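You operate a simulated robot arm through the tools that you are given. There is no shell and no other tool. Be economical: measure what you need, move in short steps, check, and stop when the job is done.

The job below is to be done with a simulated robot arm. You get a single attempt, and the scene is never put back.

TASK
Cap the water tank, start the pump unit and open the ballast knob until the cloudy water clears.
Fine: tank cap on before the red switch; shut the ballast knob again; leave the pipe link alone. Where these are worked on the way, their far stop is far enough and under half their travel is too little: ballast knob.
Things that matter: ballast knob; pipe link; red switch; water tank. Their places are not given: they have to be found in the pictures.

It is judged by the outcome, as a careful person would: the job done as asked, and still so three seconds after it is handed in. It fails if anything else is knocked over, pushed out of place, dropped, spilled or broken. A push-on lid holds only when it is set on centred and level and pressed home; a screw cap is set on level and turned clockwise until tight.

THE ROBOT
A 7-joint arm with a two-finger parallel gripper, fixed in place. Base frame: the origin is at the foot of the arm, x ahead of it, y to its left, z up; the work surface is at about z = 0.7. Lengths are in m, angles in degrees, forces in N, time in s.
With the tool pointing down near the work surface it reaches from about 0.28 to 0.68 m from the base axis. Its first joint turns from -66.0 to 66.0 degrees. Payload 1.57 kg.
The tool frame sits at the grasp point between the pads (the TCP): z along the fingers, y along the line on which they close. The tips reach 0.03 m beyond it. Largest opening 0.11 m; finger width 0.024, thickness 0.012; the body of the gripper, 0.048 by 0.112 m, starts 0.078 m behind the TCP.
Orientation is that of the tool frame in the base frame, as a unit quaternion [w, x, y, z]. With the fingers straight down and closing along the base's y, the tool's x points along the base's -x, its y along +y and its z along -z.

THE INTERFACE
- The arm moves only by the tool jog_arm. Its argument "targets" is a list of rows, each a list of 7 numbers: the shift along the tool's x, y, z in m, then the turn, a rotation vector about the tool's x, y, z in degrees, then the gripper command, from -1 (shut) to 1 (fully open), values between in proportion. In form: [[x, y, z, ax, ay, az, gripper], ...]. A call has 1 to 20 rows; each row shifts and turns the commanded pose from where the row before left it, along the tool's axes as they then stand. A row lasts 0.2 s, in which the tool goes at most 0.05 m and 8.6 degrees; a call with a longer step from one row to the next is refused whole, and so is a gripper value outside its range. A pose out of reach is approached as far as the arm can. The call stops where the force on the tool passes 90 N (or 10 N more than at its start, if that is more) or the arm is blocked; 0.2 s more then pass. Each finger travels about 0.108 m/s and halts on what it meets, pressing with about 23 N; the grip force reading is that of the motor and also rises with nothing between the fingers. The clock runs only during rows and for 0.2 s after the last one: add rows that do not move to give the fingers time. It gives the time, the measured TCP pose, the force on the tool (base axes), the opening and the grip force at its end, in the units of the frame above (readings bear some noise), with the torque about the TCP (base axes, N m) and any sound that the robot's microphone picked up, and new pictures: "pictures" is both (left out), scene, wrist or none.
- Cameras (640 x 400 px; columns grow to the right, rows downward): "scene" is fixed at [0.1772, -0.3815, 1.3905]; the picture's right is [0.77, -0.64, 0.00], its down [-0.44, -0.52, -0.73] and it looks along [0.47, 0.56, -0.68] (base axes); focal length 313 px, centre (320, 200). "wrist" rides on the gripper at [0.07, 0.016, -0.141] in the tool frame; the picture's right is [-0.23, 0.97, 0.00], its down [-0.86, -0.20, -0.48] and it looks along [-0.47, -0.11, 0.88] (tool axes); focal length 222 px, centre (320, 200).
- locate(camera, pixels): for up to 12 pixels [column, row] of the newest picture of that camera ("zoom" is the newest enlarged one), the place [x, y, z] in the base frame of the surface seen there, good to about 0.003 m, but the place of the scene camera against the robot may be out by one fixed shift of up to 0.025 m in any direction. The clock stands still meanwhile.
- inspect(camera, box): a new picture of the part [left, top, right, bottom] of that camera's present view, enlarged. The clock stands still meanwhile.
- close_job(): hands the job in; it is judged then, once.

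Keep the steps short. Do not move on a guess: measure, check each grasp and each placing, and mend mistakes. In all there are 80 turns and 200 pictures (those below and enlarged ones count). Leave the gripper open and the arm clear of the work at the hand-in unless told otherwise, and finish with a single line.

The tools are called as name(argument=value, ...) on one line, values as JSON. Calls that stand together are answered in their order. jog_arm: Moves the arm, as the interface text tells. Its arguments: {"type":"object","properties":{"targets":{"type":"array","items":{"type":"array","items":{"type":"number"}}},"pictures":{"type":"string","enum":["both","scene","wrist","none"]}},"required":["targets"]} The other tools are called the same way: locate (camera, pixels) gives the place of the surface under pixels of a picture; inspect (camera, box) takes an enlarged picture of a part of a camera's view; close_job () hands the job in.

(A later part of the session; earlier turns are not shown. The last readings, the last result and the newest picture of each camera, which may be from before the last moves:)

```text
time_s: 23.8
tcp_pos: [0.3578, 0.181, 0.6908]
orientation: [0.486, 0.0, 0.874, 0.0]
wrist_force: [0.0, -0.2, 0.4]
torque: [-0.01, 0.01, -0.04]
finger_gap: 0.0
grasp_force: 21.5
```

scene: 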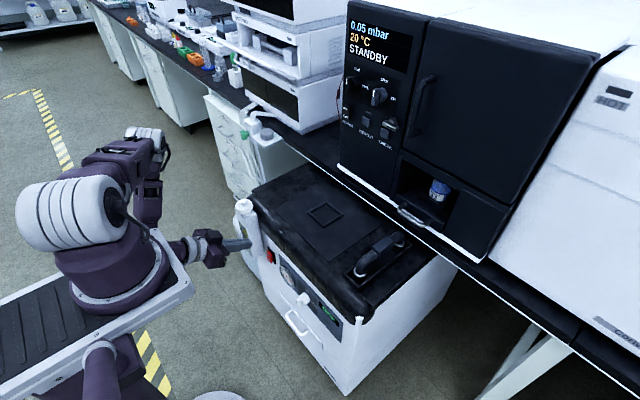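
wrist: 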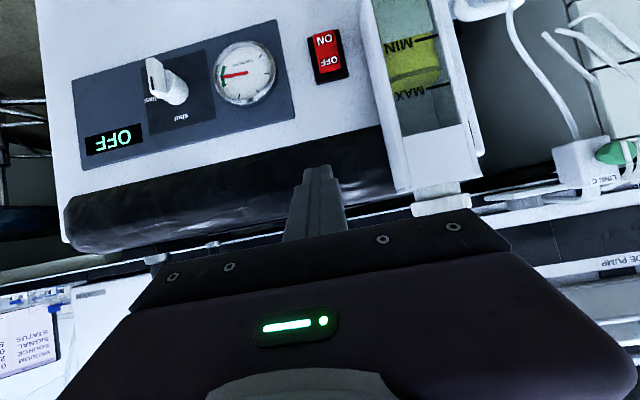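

Clear view of the panel (upside down). Measure switch and knob.

inspect(camera="wrist", box=[290, 20, 460, 130])

inspect(camera="wrist", box=[80, 30, 280, 160])

locate(camera="wrist", pixels=[[325, 40], [325, 50], [328, 62], [329, 72], [314, 40], [337, 40], [321, 32], [300, 60]])

locate(camera="wrist", pixels=[[151, 62], [157, 80], [163, 97], [166, 84], [186, 96], [172, 104], [180, 80], [168, 72], [152, 100], [185, 120], [245, 75]])

```text
3.64 times, centred on (375, 75) of wrist
```

zoom: 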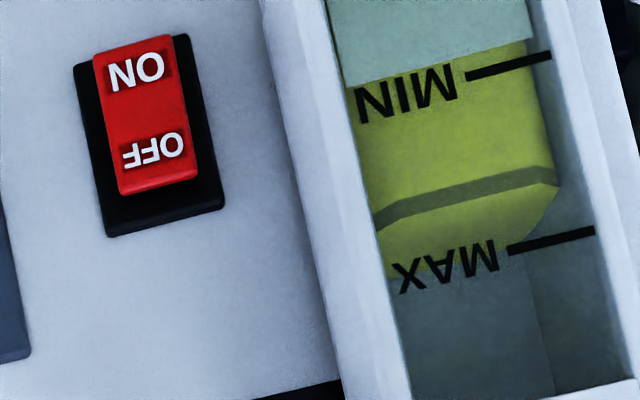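

```text
3.08 times, centred on (180, 95) of wrist
```

zoom: 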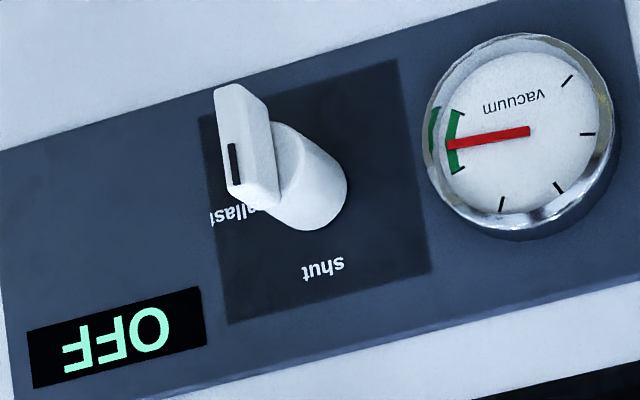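

```text
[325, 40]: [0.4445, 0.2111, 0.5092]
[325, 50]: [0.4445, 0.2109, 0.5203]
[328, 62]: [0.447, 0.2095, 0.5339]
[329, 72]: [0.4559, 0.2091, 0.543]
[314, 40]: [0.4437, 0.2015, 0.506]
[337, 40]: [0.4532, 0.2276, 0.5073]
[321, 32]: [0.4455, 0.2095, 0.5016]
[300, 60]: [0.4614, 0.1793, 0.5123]
```

```text
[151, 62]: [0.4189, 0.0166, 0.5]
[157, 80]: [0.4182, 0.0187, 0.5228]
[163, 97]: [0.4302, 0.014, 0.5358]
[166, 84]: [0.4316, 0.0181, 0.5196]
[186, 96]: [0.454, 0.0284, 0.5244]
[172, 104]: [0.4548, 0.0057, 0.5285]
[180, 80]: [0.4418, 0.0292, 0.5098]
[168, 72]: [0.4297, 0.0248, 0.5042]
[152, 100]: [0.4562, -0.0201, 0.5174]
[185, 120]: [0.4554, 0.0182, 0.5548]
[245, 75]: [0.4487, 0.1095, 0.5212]
```

Switch ON half at (0.4445, 0.2105, 0.507), the lower half. Move the closed fingertips to about 1.5 cm before it.

jog_arm(targets=[[0.0263, 0.0059, 0.0251, 0, 0, 0, -1], [0.0263, 0.0059, 0.0251, 0, 0, 0, -1], [0.0263, 0.0059, 0.0251, 0, 0, 0, -1], [0.0263, 0.0059, 0.0251, 0, 0, 0, -1], [0.0263, 0.0059, 0.0251, 0, 0, 0, -1], [0, 0, 0, 0, 0, 0, -1]])

inspect(camera="scene", box=[220, 220, 316, 280])

```text
time_s: 25.2
tcp_pos: [0.3962, 0.2268, 0.5726]
orientation: [0.485, 0.0, 0.875, 0.0]
wrist_force: [0.0, 0.4, -0.1]
torque: [0.01, 0.01, 0.0]
finger_gap: 0.0
grasp_force: 21.5
out of reach, approached as far as the arm can: row 4, 5
```

scene: 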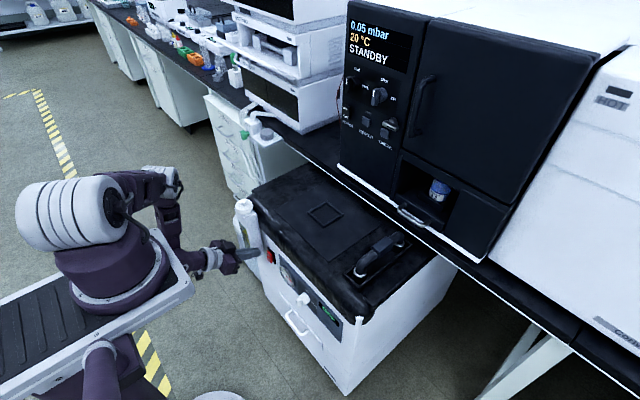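
wrist: 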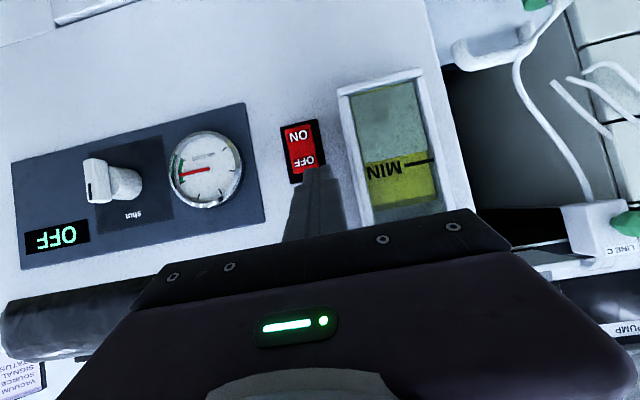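

```text
6.67 times, centred on (268, 250) of scene
```

zoom: 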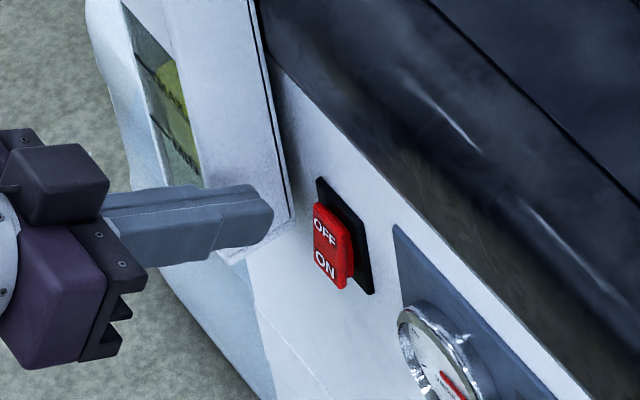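

Tilt 58° limits reach at z 0.573. Retract, correct y, and reduce the tilt to 38°.

jog_arm(targets=[[0, -0.008, -0.03, 0, 0, 0, -1], [0, -0.008, -0.03, 0, 0, 0, -1], [0, 0, 0, 0, 6.7, 0, -1], [0, 0, 0, 0, 6.7, 0, -1], [0, 0, 0, 0, 6.7, 0, -1], [0, 0, 0, 0, 0, 0, -1]])

```text
time_s: 26.6
tcp_pos: [0.3463, 0.2114, 0.6051]
orientation: [0.324, 0.001, 0.946, 0.0]
wrist_force: [-0.1, 0.3, 0.5]
torque: [0.01, 0.0, 0.02]
finger_gap: 0.0
grasp_force: 21.5
```

scene: 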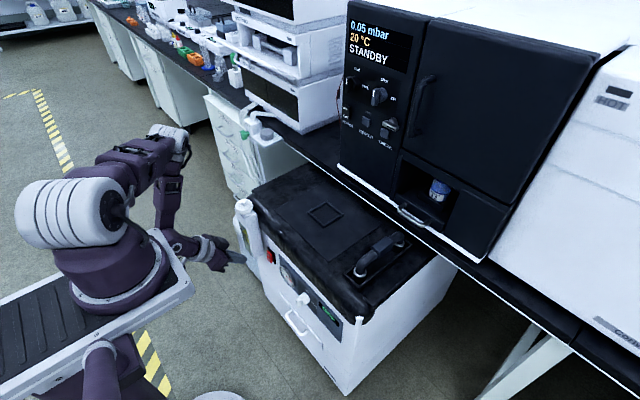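
wrist: 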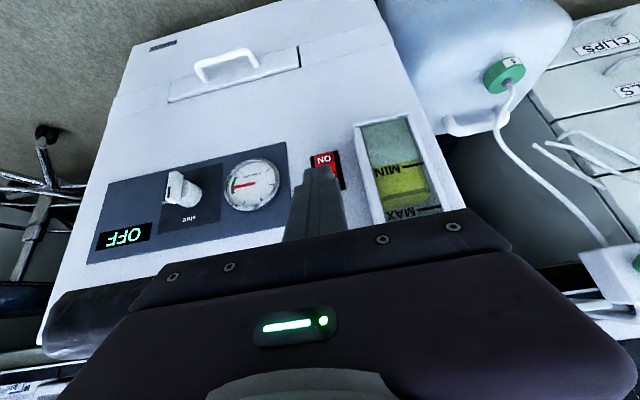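

jog_arm(targets=[[0.0022, 0, 0.0333, 0, 0, 0, -1], [0.0022, 0, 0.0333, 0, 0, 0, -1], [0.0022, 0, 0.0333, 0, 0, 0, -1], [0, 0, 0, 0, 0, 0, -1]])

inspect(camera="scene", box=[220, 220, 316, 280])

inspect(camera="wrist", box=[240, 100, 400, 200])

```text
time_s: 27.6
tcp_pos: [0.4022, 0.2098, 0.523]
orientation: [0.325, -0.001, 0.946, 0.0]
wrist_force: [-1.2, 0.5, -0.6]
torque: [0.01, 0.03, 0.0]
finger_gap: 0.0
grasp_force: 21.3
```

scene: 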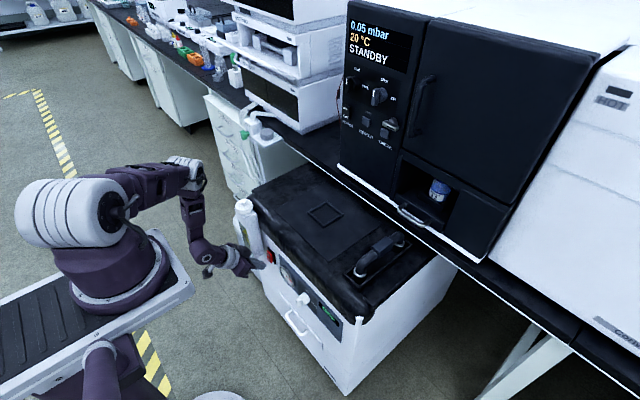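
wrist: 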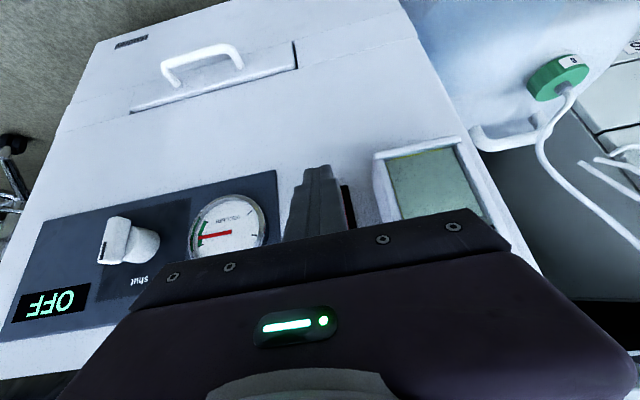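

```text
6.67 times, centred on (268, 250) of scene
```

zoom: 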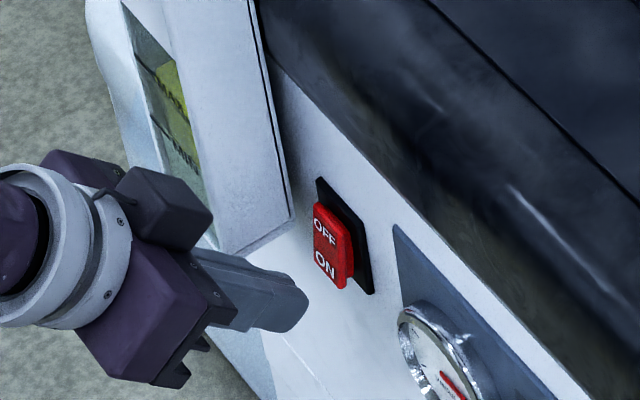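

```text
4.00 times, centred on (320, 150) of wrist
```

zoom: 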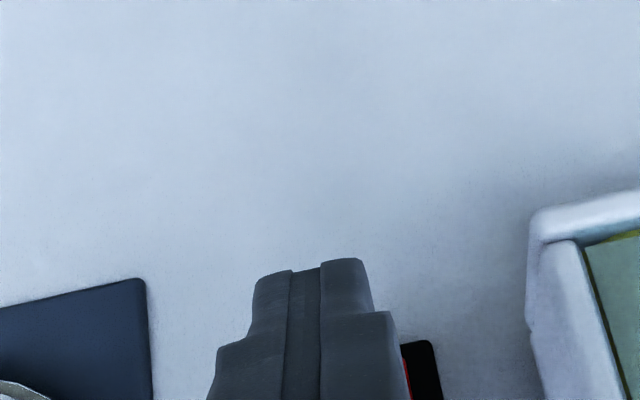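

Tips are in front of and aligned with the lower half. Push straight in +x in 3 mm steps.

jog_arm(targets=[[-0.0079, 0, 0.0061, 0, 0, 0, -1], [-0.004, 0, 0.0031, 0, 0, 0, -1], [-0.0024, 0, 0.0018, 0, 0, 0, -1], [-0.0024, 0, 0.0018, 0, 0, 0, -1]], pictures="none")

inspect(camera="scene", box=[220, 220, 316, 280])

```text
time_s: 28.6
tcp_pos: [0.4205, 0.2108, 0.5203]
orientation: [0.322, 0.0, 0.947, 0.0]
wrist_force: [-12.9, 0.1, 3.8]
torque: [0.01, 0.09, 0.01]
finger_gap: 0.0001
grasp_force: 21.4
```

```text
6.67 times, centred on (268, 250) of scene
```

zoom: 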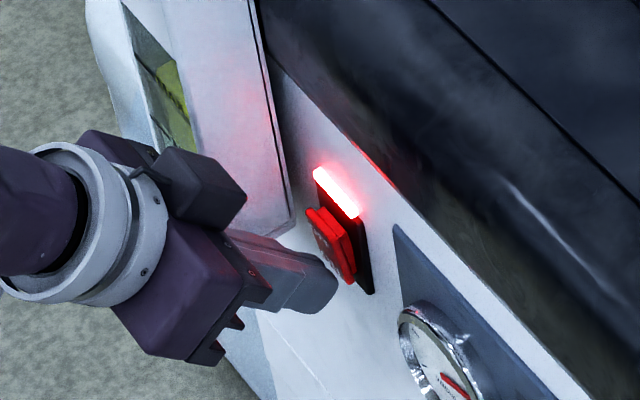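

The rocker flipped and a red lamp lit. Retract and look.

jog_arm(targets=[[0.02, 0, -0.02, 0, 0, 0, -1], [0.02, 0, -0.03, 0, 0, 0, -1], [0, -0.04, -0.01, 0, 0, 0, -1], [0, -0.04, -0.01, 0, 0, 0, -1], [0, 0, 0, 0, 0, 0, -1]])

inspect(camera="scene", box=[230, 200, 350, 320])

inspect(camera="scene", box=[335, 0, 495, 100])

```text
time_s: 29.8
tcp_pos: [0.3489, 0.1303, 0.5541]
orientation: [0.325, 0.0, 0.946, 0.0]
wrist_force: [-0.4, 0.0, 0.7]
torque: [-0.01, 0.01, 0.02]
finger_gap: 0.0
grasp_force: 21.0
```

scene: 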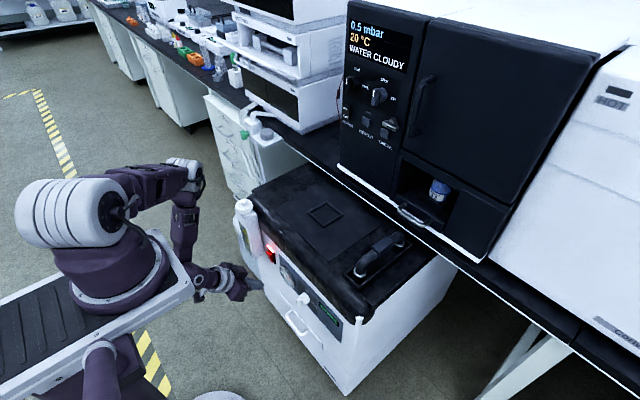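
wrist: 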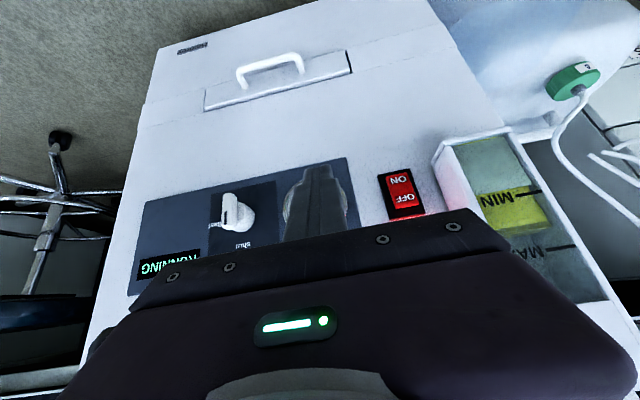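

```text
3.33 times, centred on (290, 260) of scene
```

zoom: 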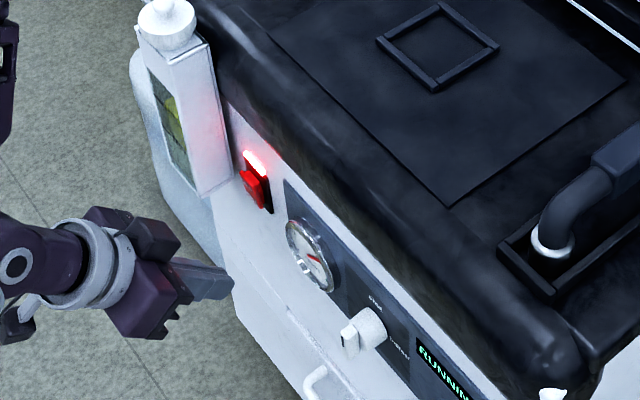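

```text
4.00 times, centred on (415, 50) of scene
```

zoom: 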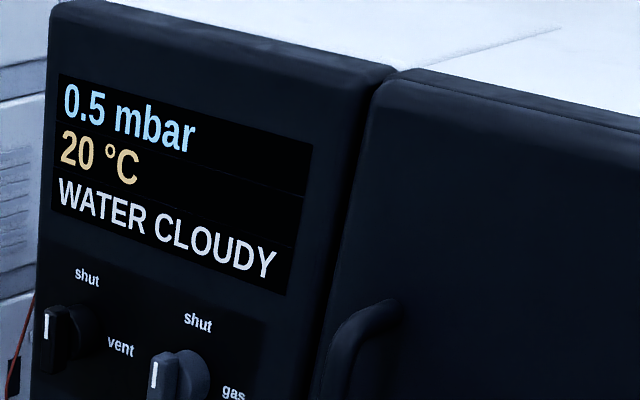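

Pump is RUNNING, display says WATER CLOUDY. Now measure the ballast knob carefully.

inspect(camera="wrist", box=[195, 170, 291, 230])

locate(camera="wrist", pixels=[[223, 197], [228, 210], [231, 226], [238, 218], [242, 226], [252, 222], [254, 210], [246, 196], [238, 195], [225, 225], [231, 194]])

```text
6.67 times, centred on (243, 200) of wrist
```

zoom: 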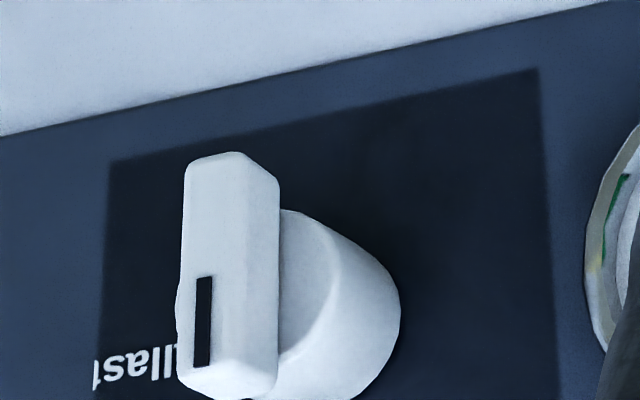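

```text
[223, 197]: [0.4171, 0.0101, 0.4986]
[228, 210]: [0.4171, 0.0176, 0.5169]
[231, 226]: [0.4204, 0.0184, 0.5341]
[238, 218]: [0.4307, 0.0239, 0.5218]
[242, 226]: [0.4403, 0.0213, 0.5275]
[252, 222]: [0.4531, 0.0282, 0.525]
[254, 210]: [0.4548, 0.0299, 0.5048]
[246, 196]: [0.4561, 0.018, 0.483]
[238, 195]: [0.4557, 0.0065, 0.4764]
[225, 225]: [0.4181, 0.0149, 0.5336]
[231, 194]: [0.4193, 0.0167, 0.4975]
```

Knob centre ≈ (y 0.0165, z 0.5165); bar x 0.417–0.432, z 0.497–0.536, vertical = shut. Opening = clockwise: push the upper end toward −y with the closed fingers. Approach first to the left of the bar.

jog_arm(targets=[[-0.009, -0.0175, 0.005, 0, 0, 0, -1], [-0.009, -0.0175, 0.005, 0, 0, 0, -1], [-0.009, -0.0175, 0.005, 0, 0, 0, -1], [-0.009, -0.0175, 0.005, 0, 0, 0, -1], [0, 0, 0, 0, 0, 0, -1]])

inspect(camera="scene", box=[260, 260, 340, 310])

inspect(camera="wrist", box=[220, 120, 380, 220])

```text
time_s: 31.0
tcp_pos: [0.389, 0.0611, 0.56]
orientation: [0.325, 0.0, 0.946, 0.0]
wrist_force: [0.8, -0.3, -0.5]
torque: [-0.01, 0.03, -0.02]
finger_gap: 0.0
grasp_force: 21.3
```

scene: 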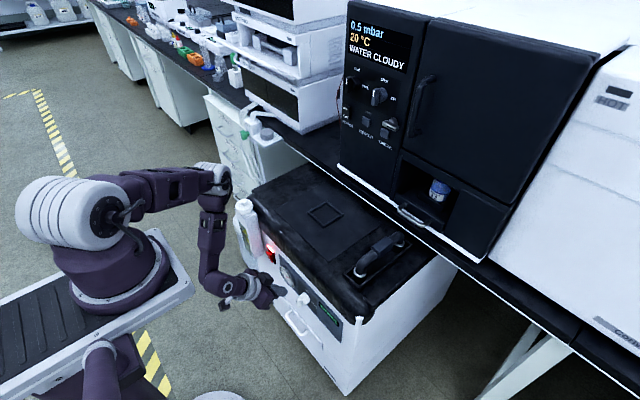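
wrist: 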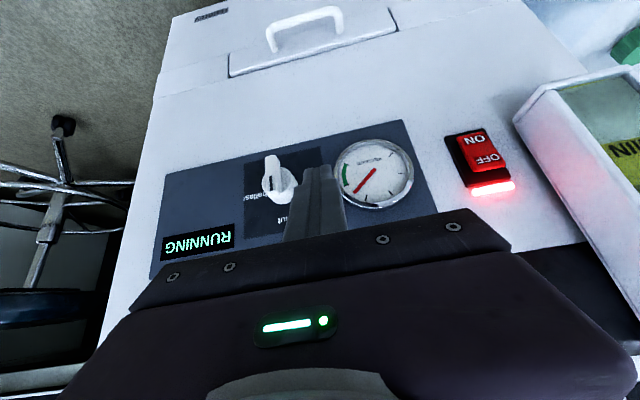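

```text
8.00 times, centred on (300, 285) of scene
```

zoom: 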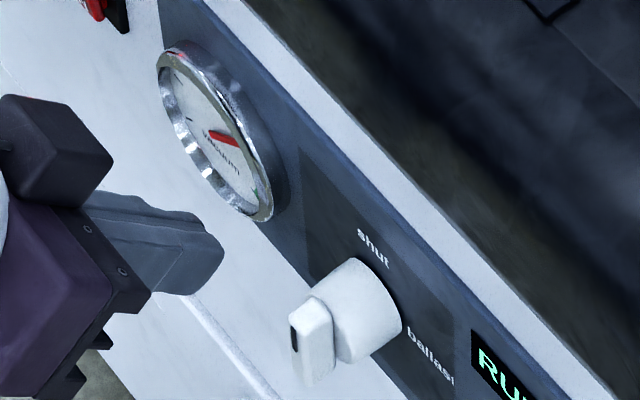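

```text
4.00 times, centred on (300, 170) of wrist
```

zoom: 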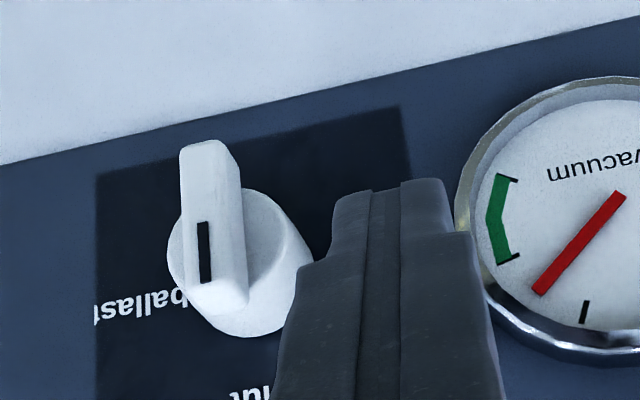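

Move to the start point, then sweep −y gently.

jog_arm(targets=[[-0.0017, -0.013, 0.0191, 0, 0, 0, -1], [0, 0, 0, 0, 0, 0, -1], [0, -0.005, 0, 0, 0, 0, -1], [0, -0.005, 0, 0, 0, 0, -1], [0, -0.005, 0, 0, 0, 0, -1], [0, -0.005, 0, 0, 0, 0, -1]])

inspect(camera="scene", box=[260, 260, 340, 310])

inspect(camera="wrist", box=[220, 120, 380, 220])

```text
time_s: 32.4
tcp_pos: [0.4036, 0.0307, 0.5465]
orientation: [0.325, -0.001, 0.946, 0.003]
wrist_force: [-6.5, 18.9, 11.1]
torque: [0.38, -0.02, 0.26]
finger_gap: 0.0
grasp_force: 21.5
```

scene: 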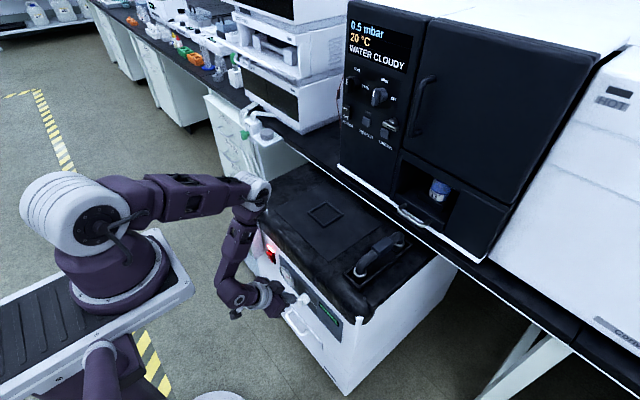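
wrist: 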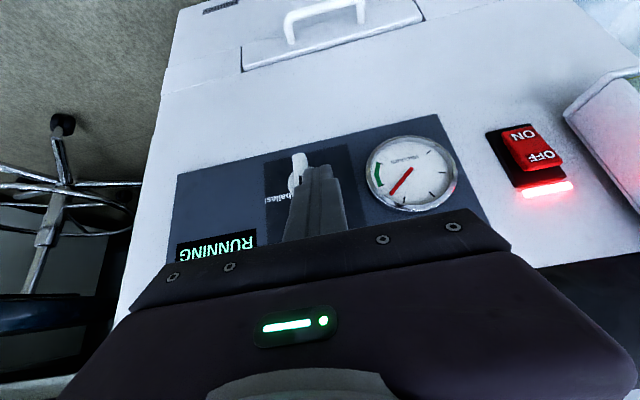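

```text
8.00 times, centred on (300, 285) of scene
```

zoom: 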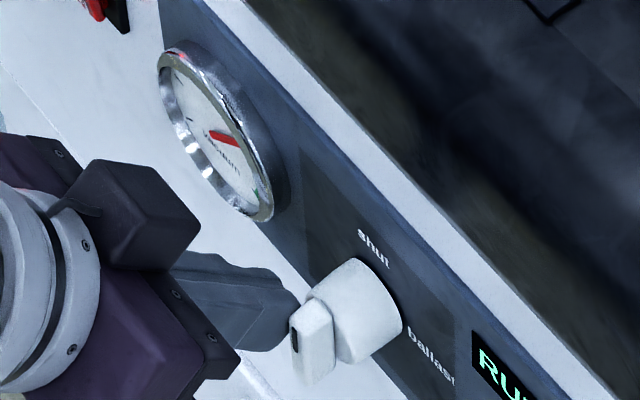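

```text
4.00 times, centred on (300, 170) of wrist
```

zoom: 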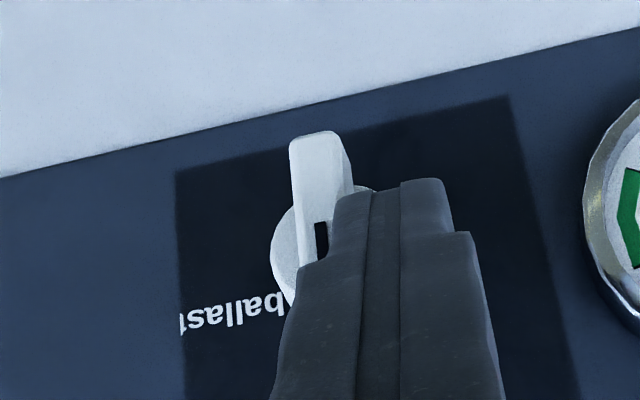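

Contact (19 N) but no turn; the upward force suggests that the tip also touches the barrel. Ease off, lift/retreat 4 mm for a longer lever, and push again.

jog_arm(targets=[[0, 0.006, 0, 0, 0, 0, -1], [0.0007, 0, -0.0056, 0, 0, 0, -1], [0, -0.004, 0, 0, 0, 0, -1], [0, -0.004, 0, 0, 0, 0, -1], [0, -0.003, 0, 0, 0, 0, -1], [0, -0.003, 0, 0, 0, 0, -1]], pictures="none")

inspect(camera="wrist", box=[220, 120, 380, 220])

inspect(camera="scene", box=[260, 260, 340, 310])

```text
time_s: 33.8
tcp_pos: [0.3973, 0.0198, 0.5478]
orientation: [0.325, 0.0, 0.946, 0.0]
wrist_force: [-1.4, 1.3, 0.1]
torque: [-0.01, 0.04, 0.01]
finger_gap: 0.0
grasp_force: 20.9
```

```text
4.00 times, centred on (300, 170) of wrist
```

zoom: 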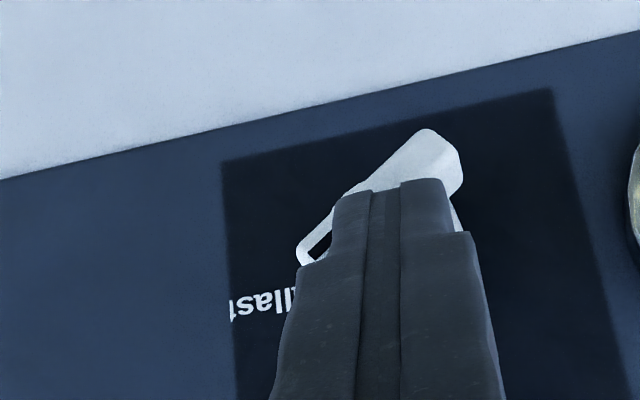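

```text
8.00 times, centred on (300, 285) of scene
```

zoom: 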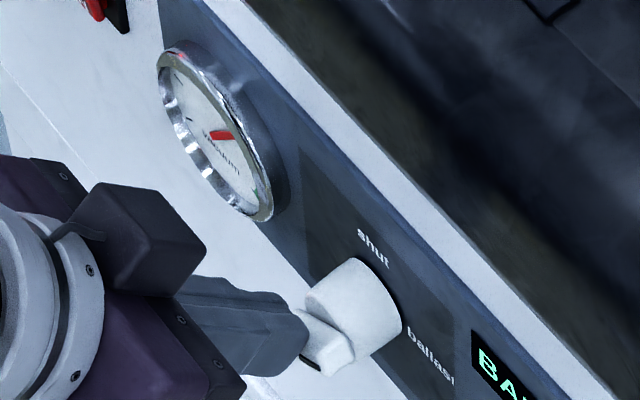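

The knob has turned about 50° and the pump display changed to "BA…". Continue toward the stop.

jog_arm(targets=[[0, -0.004, 0, 0, 0, 0, -1], [0, -0.004, 0, 0, 0, 0, -1], [0, -0.004, 0, 0, 0, 0, -1], [0, -0.004, 0, 0, 0, 0, -1], [0, -0.004, 0, 0, 0, 0, -1]])

inspect(camera="wrist", box=[220, 120, 380, 220])

inspect(camera="scene", box=[260, 260, 340, 310])

```text
time_s: 35.0
tcp_pos: [0.3976, 0.0003, 0.5492]
orientation: [0.325, 0.0, 0.946, 0.0]
wrist_force: [0.1, 0.6, -0.7]
torque: [-0.01, 0.01, 0.02]
finger_gap: 0.0
grasp_force: 20.8
```

scene: 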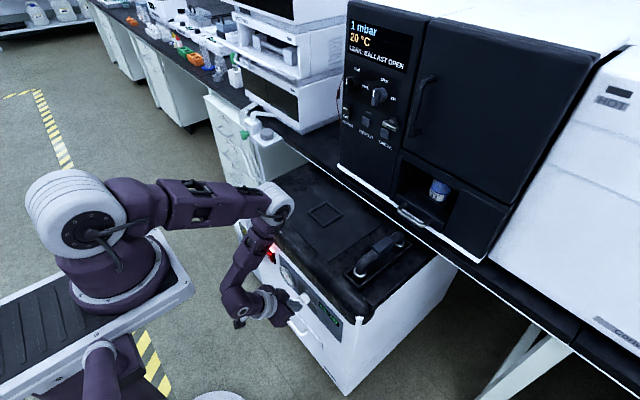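
wrist: 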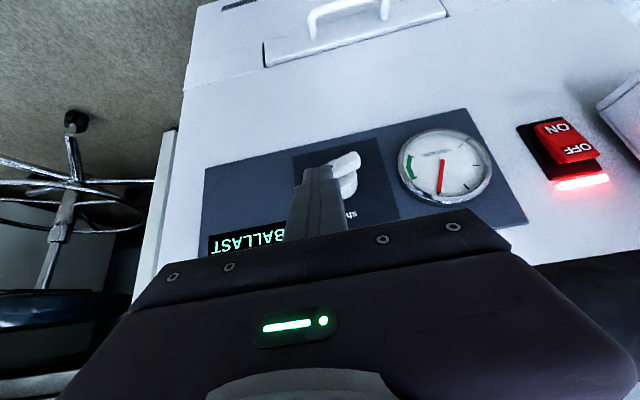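

```text
4.00 times, centred on (300, 170) of wrist
```

zoom: 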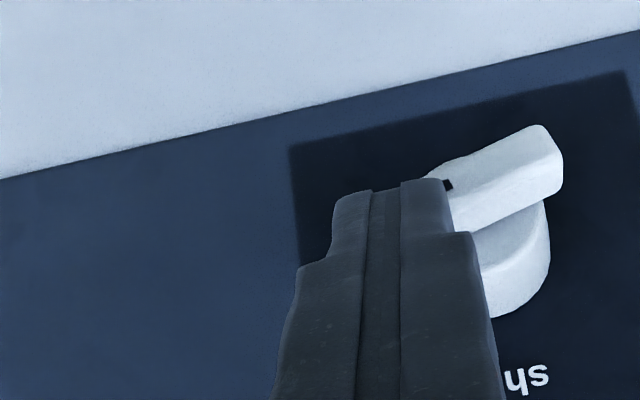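

```text
8.00 times, centred on (300, 285) of scene
```

zoom: 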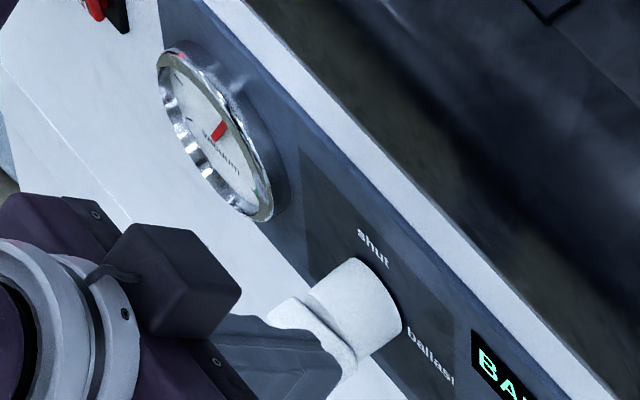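

Knob close to horizontal. Press down slightly to make sure of the stop and read the display.

jog_arm(targets=[[0.0018, 0, 0.0024, 0, 0, 0, -1], [0.0018, 0, 0.0024, 0, 0, 0, -1], [0.0012, 0, 0.0016, 0, 0, 0, -1]], pictures="none")

inspect(camera="wrist", box=[220, 120, 380, 220])

inspect(camera="scene", box=[335, 0, 431, 60])

```text
time_s: 35.8
tcp_pos: [0.3985, -0.0007, 0.5472]
orientation: [0.324, 0.001, 0.946, -0.002]
wrist_force: [-3.6, -2.9, 1.8]
torque: [-0.08, 0.02, -0.07]
finger_gap: 0.0001
grasp_force: 20.8
out of reach, approached as far as the arm can: row 2
```

```text
4.00 times, centred on (300, 170) of wrist
```

zoom: 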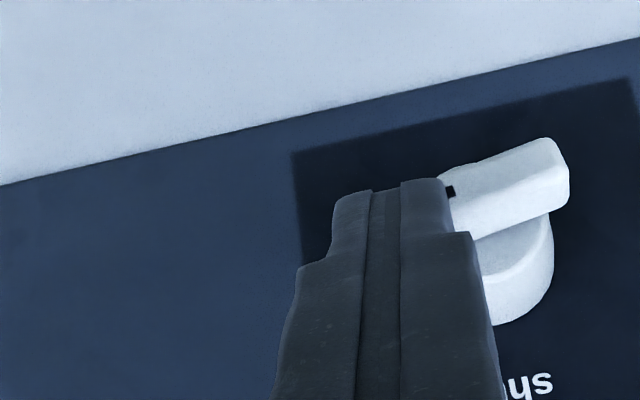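

```text
6.67 times, centred on (383, 30) of scene
```

zoom: 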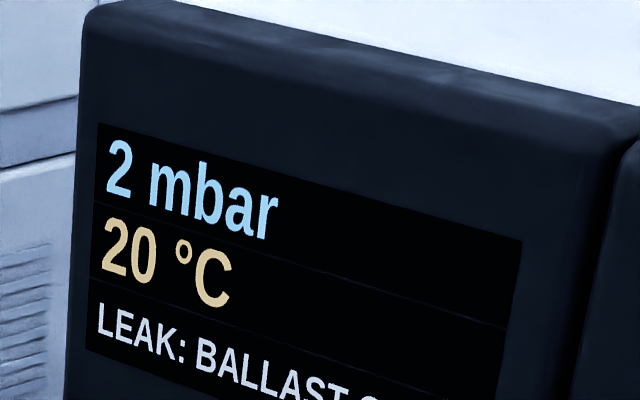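

Display now reads "LEAK: BALLAST O…" at 2 mbar. Check the tank's water, and the full display.

inspect(camera="scene", box=[225, 190, 285, 270])

inspect(camera="scene", box=[340, 10, 430, 80])

```text
5.00 times, centred on (255, 230) of scene
```

zoom: 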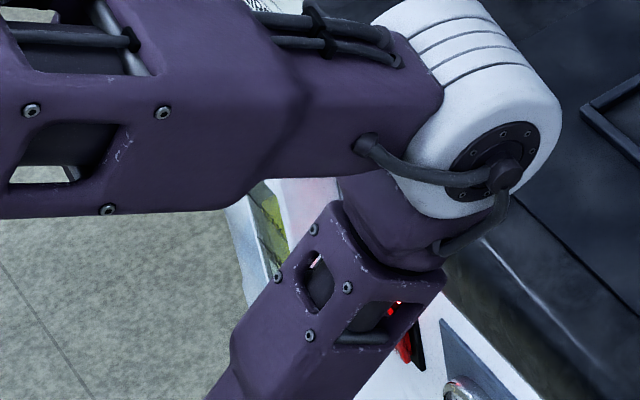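

```text
5.71 times, centred on (385, 45) of scene
```

zoom: 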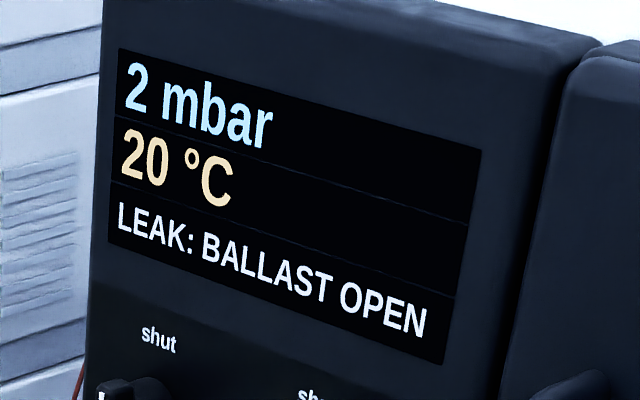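

Withdraw leaving the knob open and go left to look at the water in the tank window.

jog_arm(targets=[[0, 0, -0.006, 0, 0, 0, -1], [0.015, 0, -0.02, 0, 0, 0, -1], [0.015, 0, -0.02, 0, 0, 0, -1], [0, 0.04, 0, 0, 0, 0, -1], [0, 0.04, 0, 0, 0, 0, -1], [0, 0.04, -0.01, 0, 0, 0, -1], [0, 0.0, -0.02, 0, 0, 0, -1]])

inspect(camera="wrist", box=[380, 60, 620, 260])

inspect(camera="scene", box=[340, 10, 430, 80])

```text
time_s: 37.4
tcp_pos: [0.3559, 0.1209, 0.5945]
orientation: [0.325, 0.0, 0.946, -0.001]
wrist_force: [-1.1, -0.4, 1.0]
torque: [0.03, -0.03, -0.01]
finger_gap: 0.0003
grasp_force: 21.2
out of reach, approached as far as the arm can: row 2, 3
```

scene: 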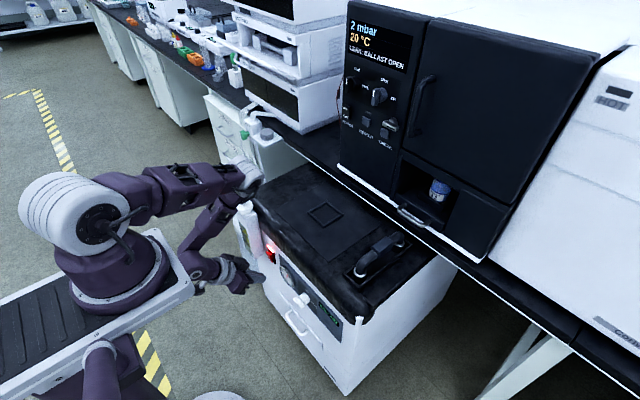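
wrist: 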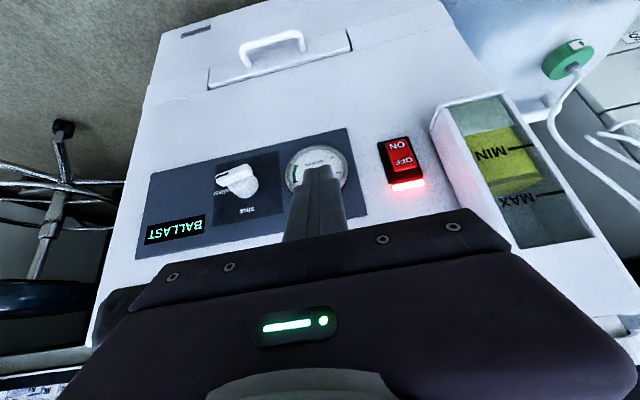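

```text
2.00 times, centred on (500, 160) of wrist
```

zoom: 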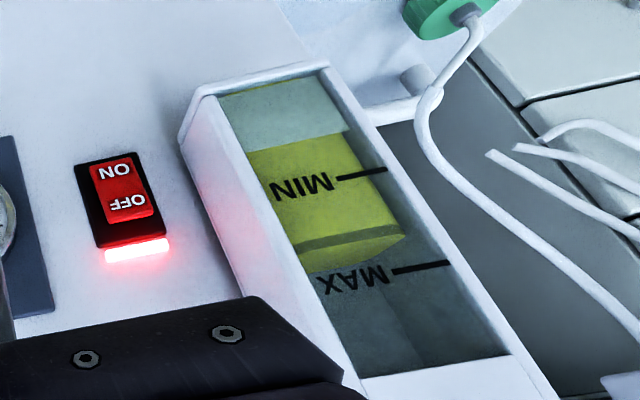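

```text
5.71 times, centred on (385, 45) of scene
```

zoom: 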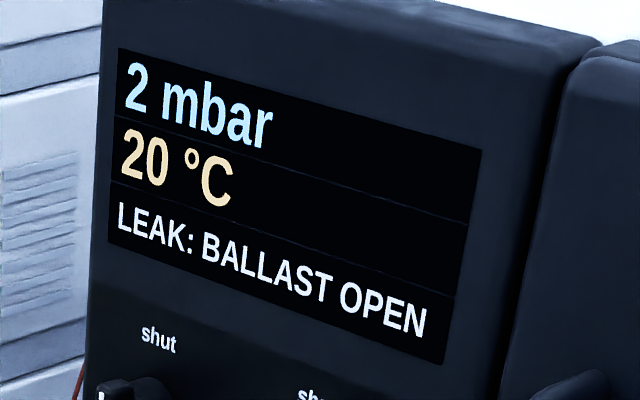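

Water state isn't obvious. Wait with the knob open and compare; also check the knob angle.

jog_arm(targets=[[0, 0, 0, 0, 0, 0, -1], [0, 0, 0, 0, 0, 0, -1], [0, 0, 0, 0, 0, 0, -1], [0, 0, 0, 0, 0, 0, -1], [0, 0, 0, 0, 0, 0, -1], [0, 0, 0, 0, 0, 0, -1], [0, 0, 0, 0, 0, 0, -1], [0, 0, 0, 0, 0, 0, -1], [0, 0, 0, 0, 0, 0, -1], [0, 0, 0, 0, 0, 0, -1], [0, 0, 0, 0, 0, 0, -1], [0, 0, 0, 0, 0, 0, -1], [0, 0, 0, 0, 0, 0, -1], [0, 0, 0, 0, 0, 0, -1], [0, 0, 0, 0, 0, 0, -1], [0, 0, 0, 0, 0, 0, -1], [0, 0, 0, 0, 0, 0, -1], [0, 0, 0, 0, 0, 0, -1], [0, 0, 0, 0, 0, 0, -1], [0, 0, 0, 0, 0, 0, -1]], pictures="scene")

inspect(camera="wrist", box=[380, 60, 620, 260])

inspect(camera="wrist", box=[190, 140, 286, 220])

```text
time_s: 41.6
tcp_pos: [0.3562, 0.1212, 0.5944]
orientation: [0.325, 0.001, 0.946, 0.0]
wrist_force: [0.2, 0.2, 1.0]
torque: [0.01, 0.0, -0.01]
finger_gap: 0.0001
grasp_force: 21.0
```

scene: 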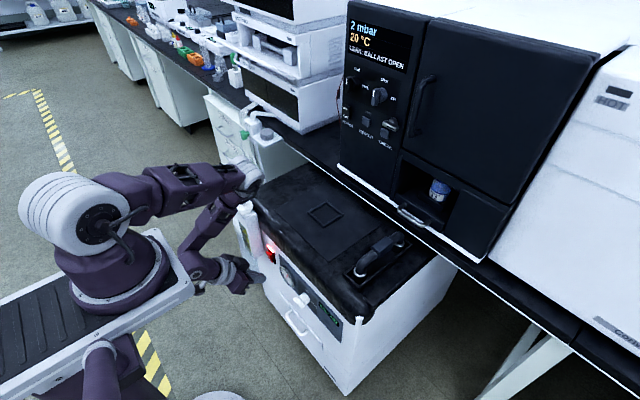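

```text
2.00 times, centred on (500, 160) of wrist
```

zoom: 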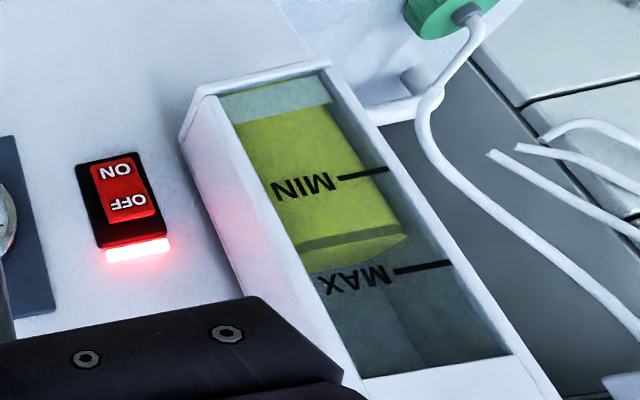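

```text
5.00 times, centred on (238, 180) of wrist
```

zoom: 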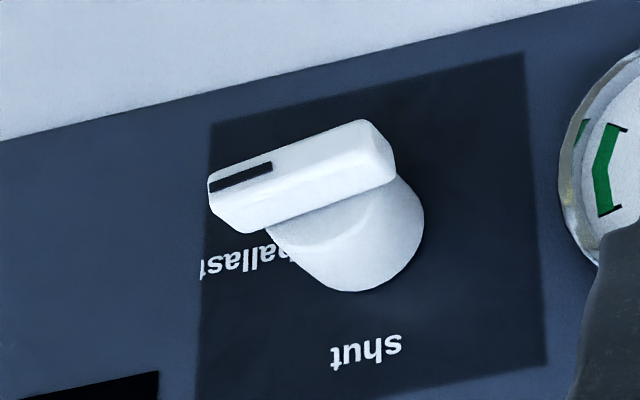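

The cloudy layer at the tank bottom (picture top) is shrinking as the knob stays fully open. Keep waiting.

jog_arm(targets=[[0, 0, 0, 0, 0, 0, -1], [0, 0, 0, 0, 0, 0, -1], [0, 0, 0, 0, 0, 0, -1], [0, 0, 0, 0, 0, 0, -1], [0, 0, 0, 0, 0, 0, -1], [0, 0, 0, 0, 0, 0, -1], [0, 0, 0, 0, 0, 0, -1], [0, 0, 0, 0, 0, 0, -1], [0, 0, 0, 0, 0, 0, -1], [0, 0, 0, 0, 0, 0, -1], [0, 0, 0, 0, 0, 0, -1], [0, 0, 0, 0, 0, 0, -1], [0, 0, 0, 0, 0, 0, -1], [0, 0, 0, 0, 0, 0, -1], [0, 0, 0, 0, 0, 0, -1], [0, 0, 0, 0, 0, 0, -1], [0, 0, 0, 0, 0, 0, -1], [0, 0, 0, 0, 0, 0, -1], [0, 0, 0, 0, 0, 0, -1], [0, 0, 0, 0, 0, 0, -1]], pictures="scene")

inspect(camera="wrist", box=[380, 60, 620, 260])

locate(camera="wrist", pixels=[[217, 182], [226, 180], [240, 175], [260, 170], [262, 177], [264, 184], [230, 190], [250, 195]])

```text
time_s: 45.8
tcp_pos: [0.356, 0.1203, 0.5951]
orientation: [0.325, 0.001, 0.946, -0.001]
wrist_force: [-0.2, 0.5, 0.2]
torque: [-0.02, 0.02, 0.01]
finger_gap: 0.0
grasp_force: 20.7
```

scene: 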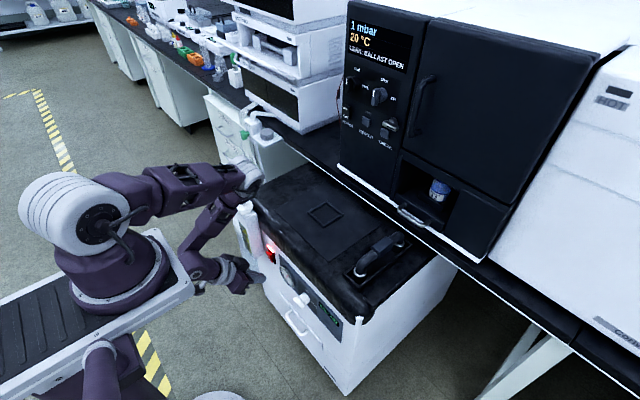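

```text
2.00 times, centred on (500, 160) of wrist
```

zoom: 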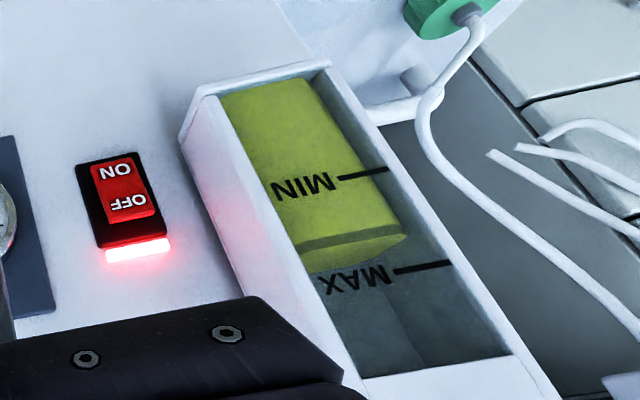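

```text
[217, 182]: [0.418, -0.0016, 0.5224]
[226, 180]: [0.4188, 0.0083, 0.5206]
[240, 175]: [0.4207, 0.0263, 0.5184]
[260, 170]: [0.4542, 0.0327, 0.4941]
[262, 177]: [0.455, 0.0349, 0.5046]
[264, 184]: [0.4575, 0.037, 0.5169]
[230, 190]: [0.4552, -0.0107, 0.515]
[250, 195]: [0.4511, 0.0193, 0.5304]
```

The water is clear. Now shut the knob: reduce tilt to 25° and go above the bar's left end (y ≈ 0.036).

jog_arm(targets=[[0, 0, 0, 0, 6.4, 0, -1], [0, 0, 0, 0, 6.4, 0, -1], [-0.0067, -0.0278, 0.0124, 0, 0, 0, -1], [-0.0067, -0.0278, 0.0124, 0, 0, 0, -1], [-0.0067, -0.0278, 0.0124, 0, 0, 0, -1], [-0.0118, 0, 0.0055, 0, 0, 0, -1], [0, 0, 0, 0, 0, 0, -1]])

inspect(camera="wrist", box=[220, 120, 380, 220])

inspect(camera="scene", box=[260, 260, 340, 310])

```text
time_s: 47.4
tcp_pos: [0.4027, 0.0361, 0.5683]
orientation: [0.217, -0.001, 0.976, 0.0]
wrist_force: [0.6, -1.0, -1.0]
torque: [0.01, -0.03, -0.01]
finger_gap: 0.0
grasp_force: 21.1
```

scene: 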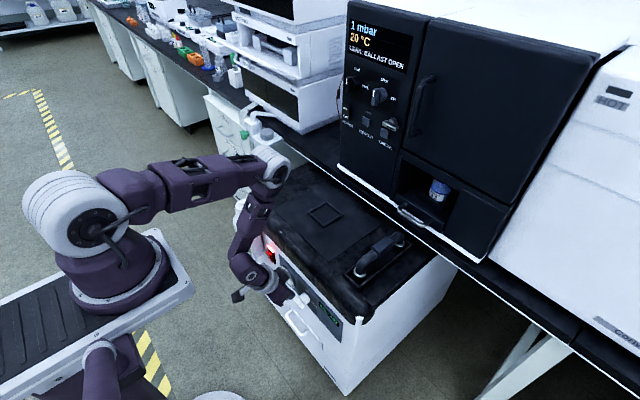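
wrist: 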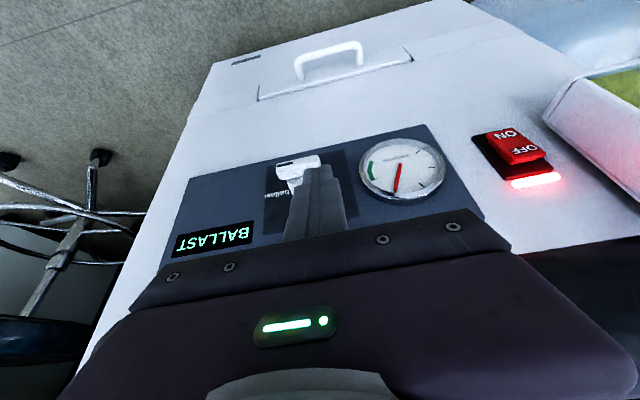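

```text
4.00 times, centred on (300, 170) of wrist
```

zoom: 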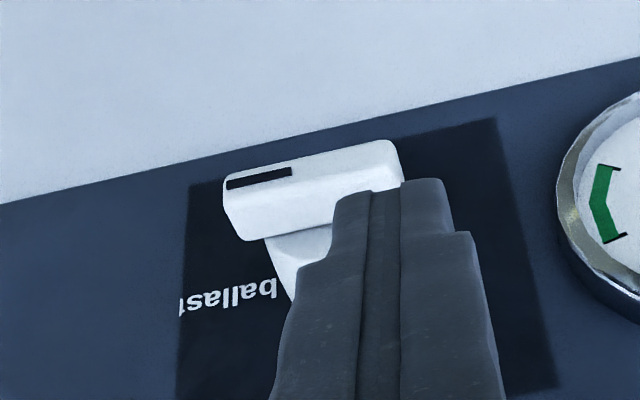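

```text
8.00 times, centred on (300, 285) of scene
```

zoom: 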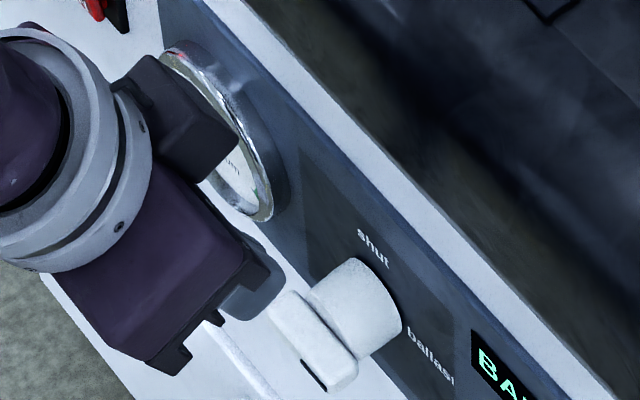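

Positioned above the left end. Push down in small steps.

jog_arm(targets=[[0.0051, 0.001, 0.0109, 0, 0, 0, -1], [0.0025, 0, 0.0054, 0, 0, 0, -1], [0.0017, 0, 0.0036, 0, 0, 0, -1], [0.0017, 0, 0.0036, 0, 0, 0, -1], [0.0017, 0, 0.0036, 0, 0, 0, -1]], pictures="none")

inspect(camera="wrist", box=[220, 120, 380, 220])

inspect(camera="scene", box=[260, 260, 340, 310])

```text
time_s: 48.6
tcp_pos: [0.4033, 0.0379, 0.5402]
orientation: [0.218, 0.0, 0.976, 0.0]
wrist_force: [-1.6, 0.5, 1.9]
torque: [-0.02, 0.08, 0.0]
finger_gap: 0.0
grasp_force: 21.4
```

```text
4.00 times, centred on (300, 170) of wrist
```

zoom: 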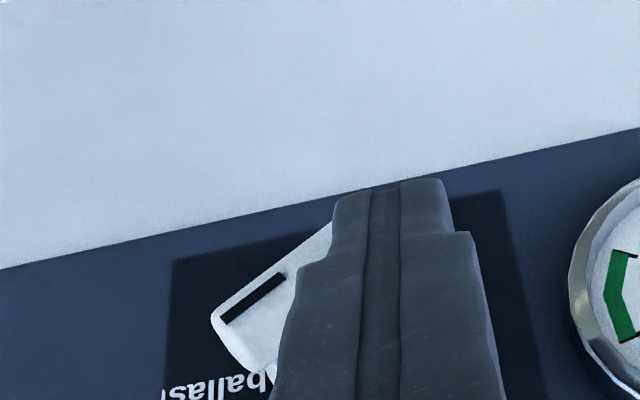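

```text
8.00 times, centred on (300, 285) of scene
```

zoom: 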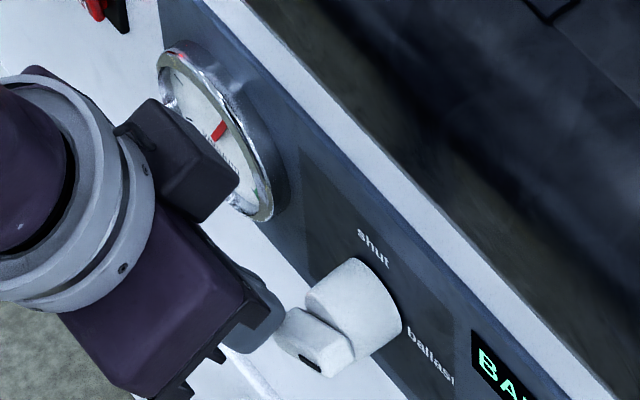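

It is turning back. Continue down another 18 mm while easing toward −y a little.

jog_arm(targets=[[0.0021, 0, 0.0045, 0, 0, 0, -1], [0.0021, 0, 0.0045, 0, 0, 0, -1], [0.0021, 0, 0.0045, 0, 0, 0, -1], [0.0013, 0, 0.0027, 0, 0, 0, -1]], pictures="none")

inspect(camera="wrist", box=[220, 120, 380, 220])

inspect(camera="scene", box=[260, 260, 340, 310])

```text
time_s: 49.6
tcp_pos: [0.4037, 0.038, 0.5217]
orientation: [0.217, 0.0, 0.976, 0.0]
wrist_force: [0.6, 0.1, 0.5]
torque: [-0.01, 0.05, 0.0]
finger_gap: 0.0
grasp_force: 21.5
```

```text
4.00 times, centred on (300, 170) of wrist
```

zoom: 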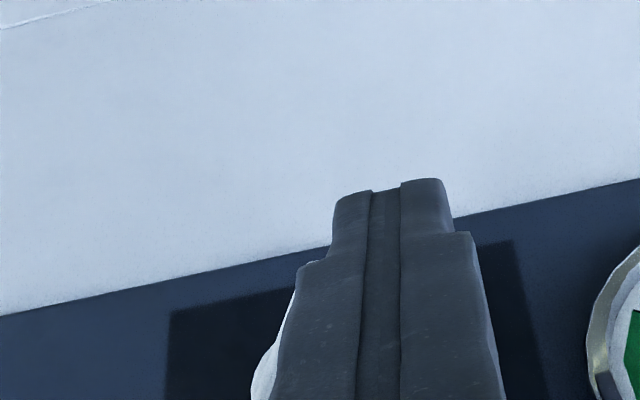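

```text
8.00 times, centred on (300, 285) of scene
```

zoom: 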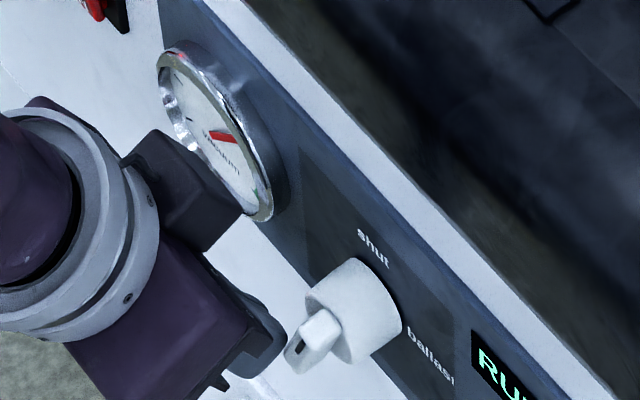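

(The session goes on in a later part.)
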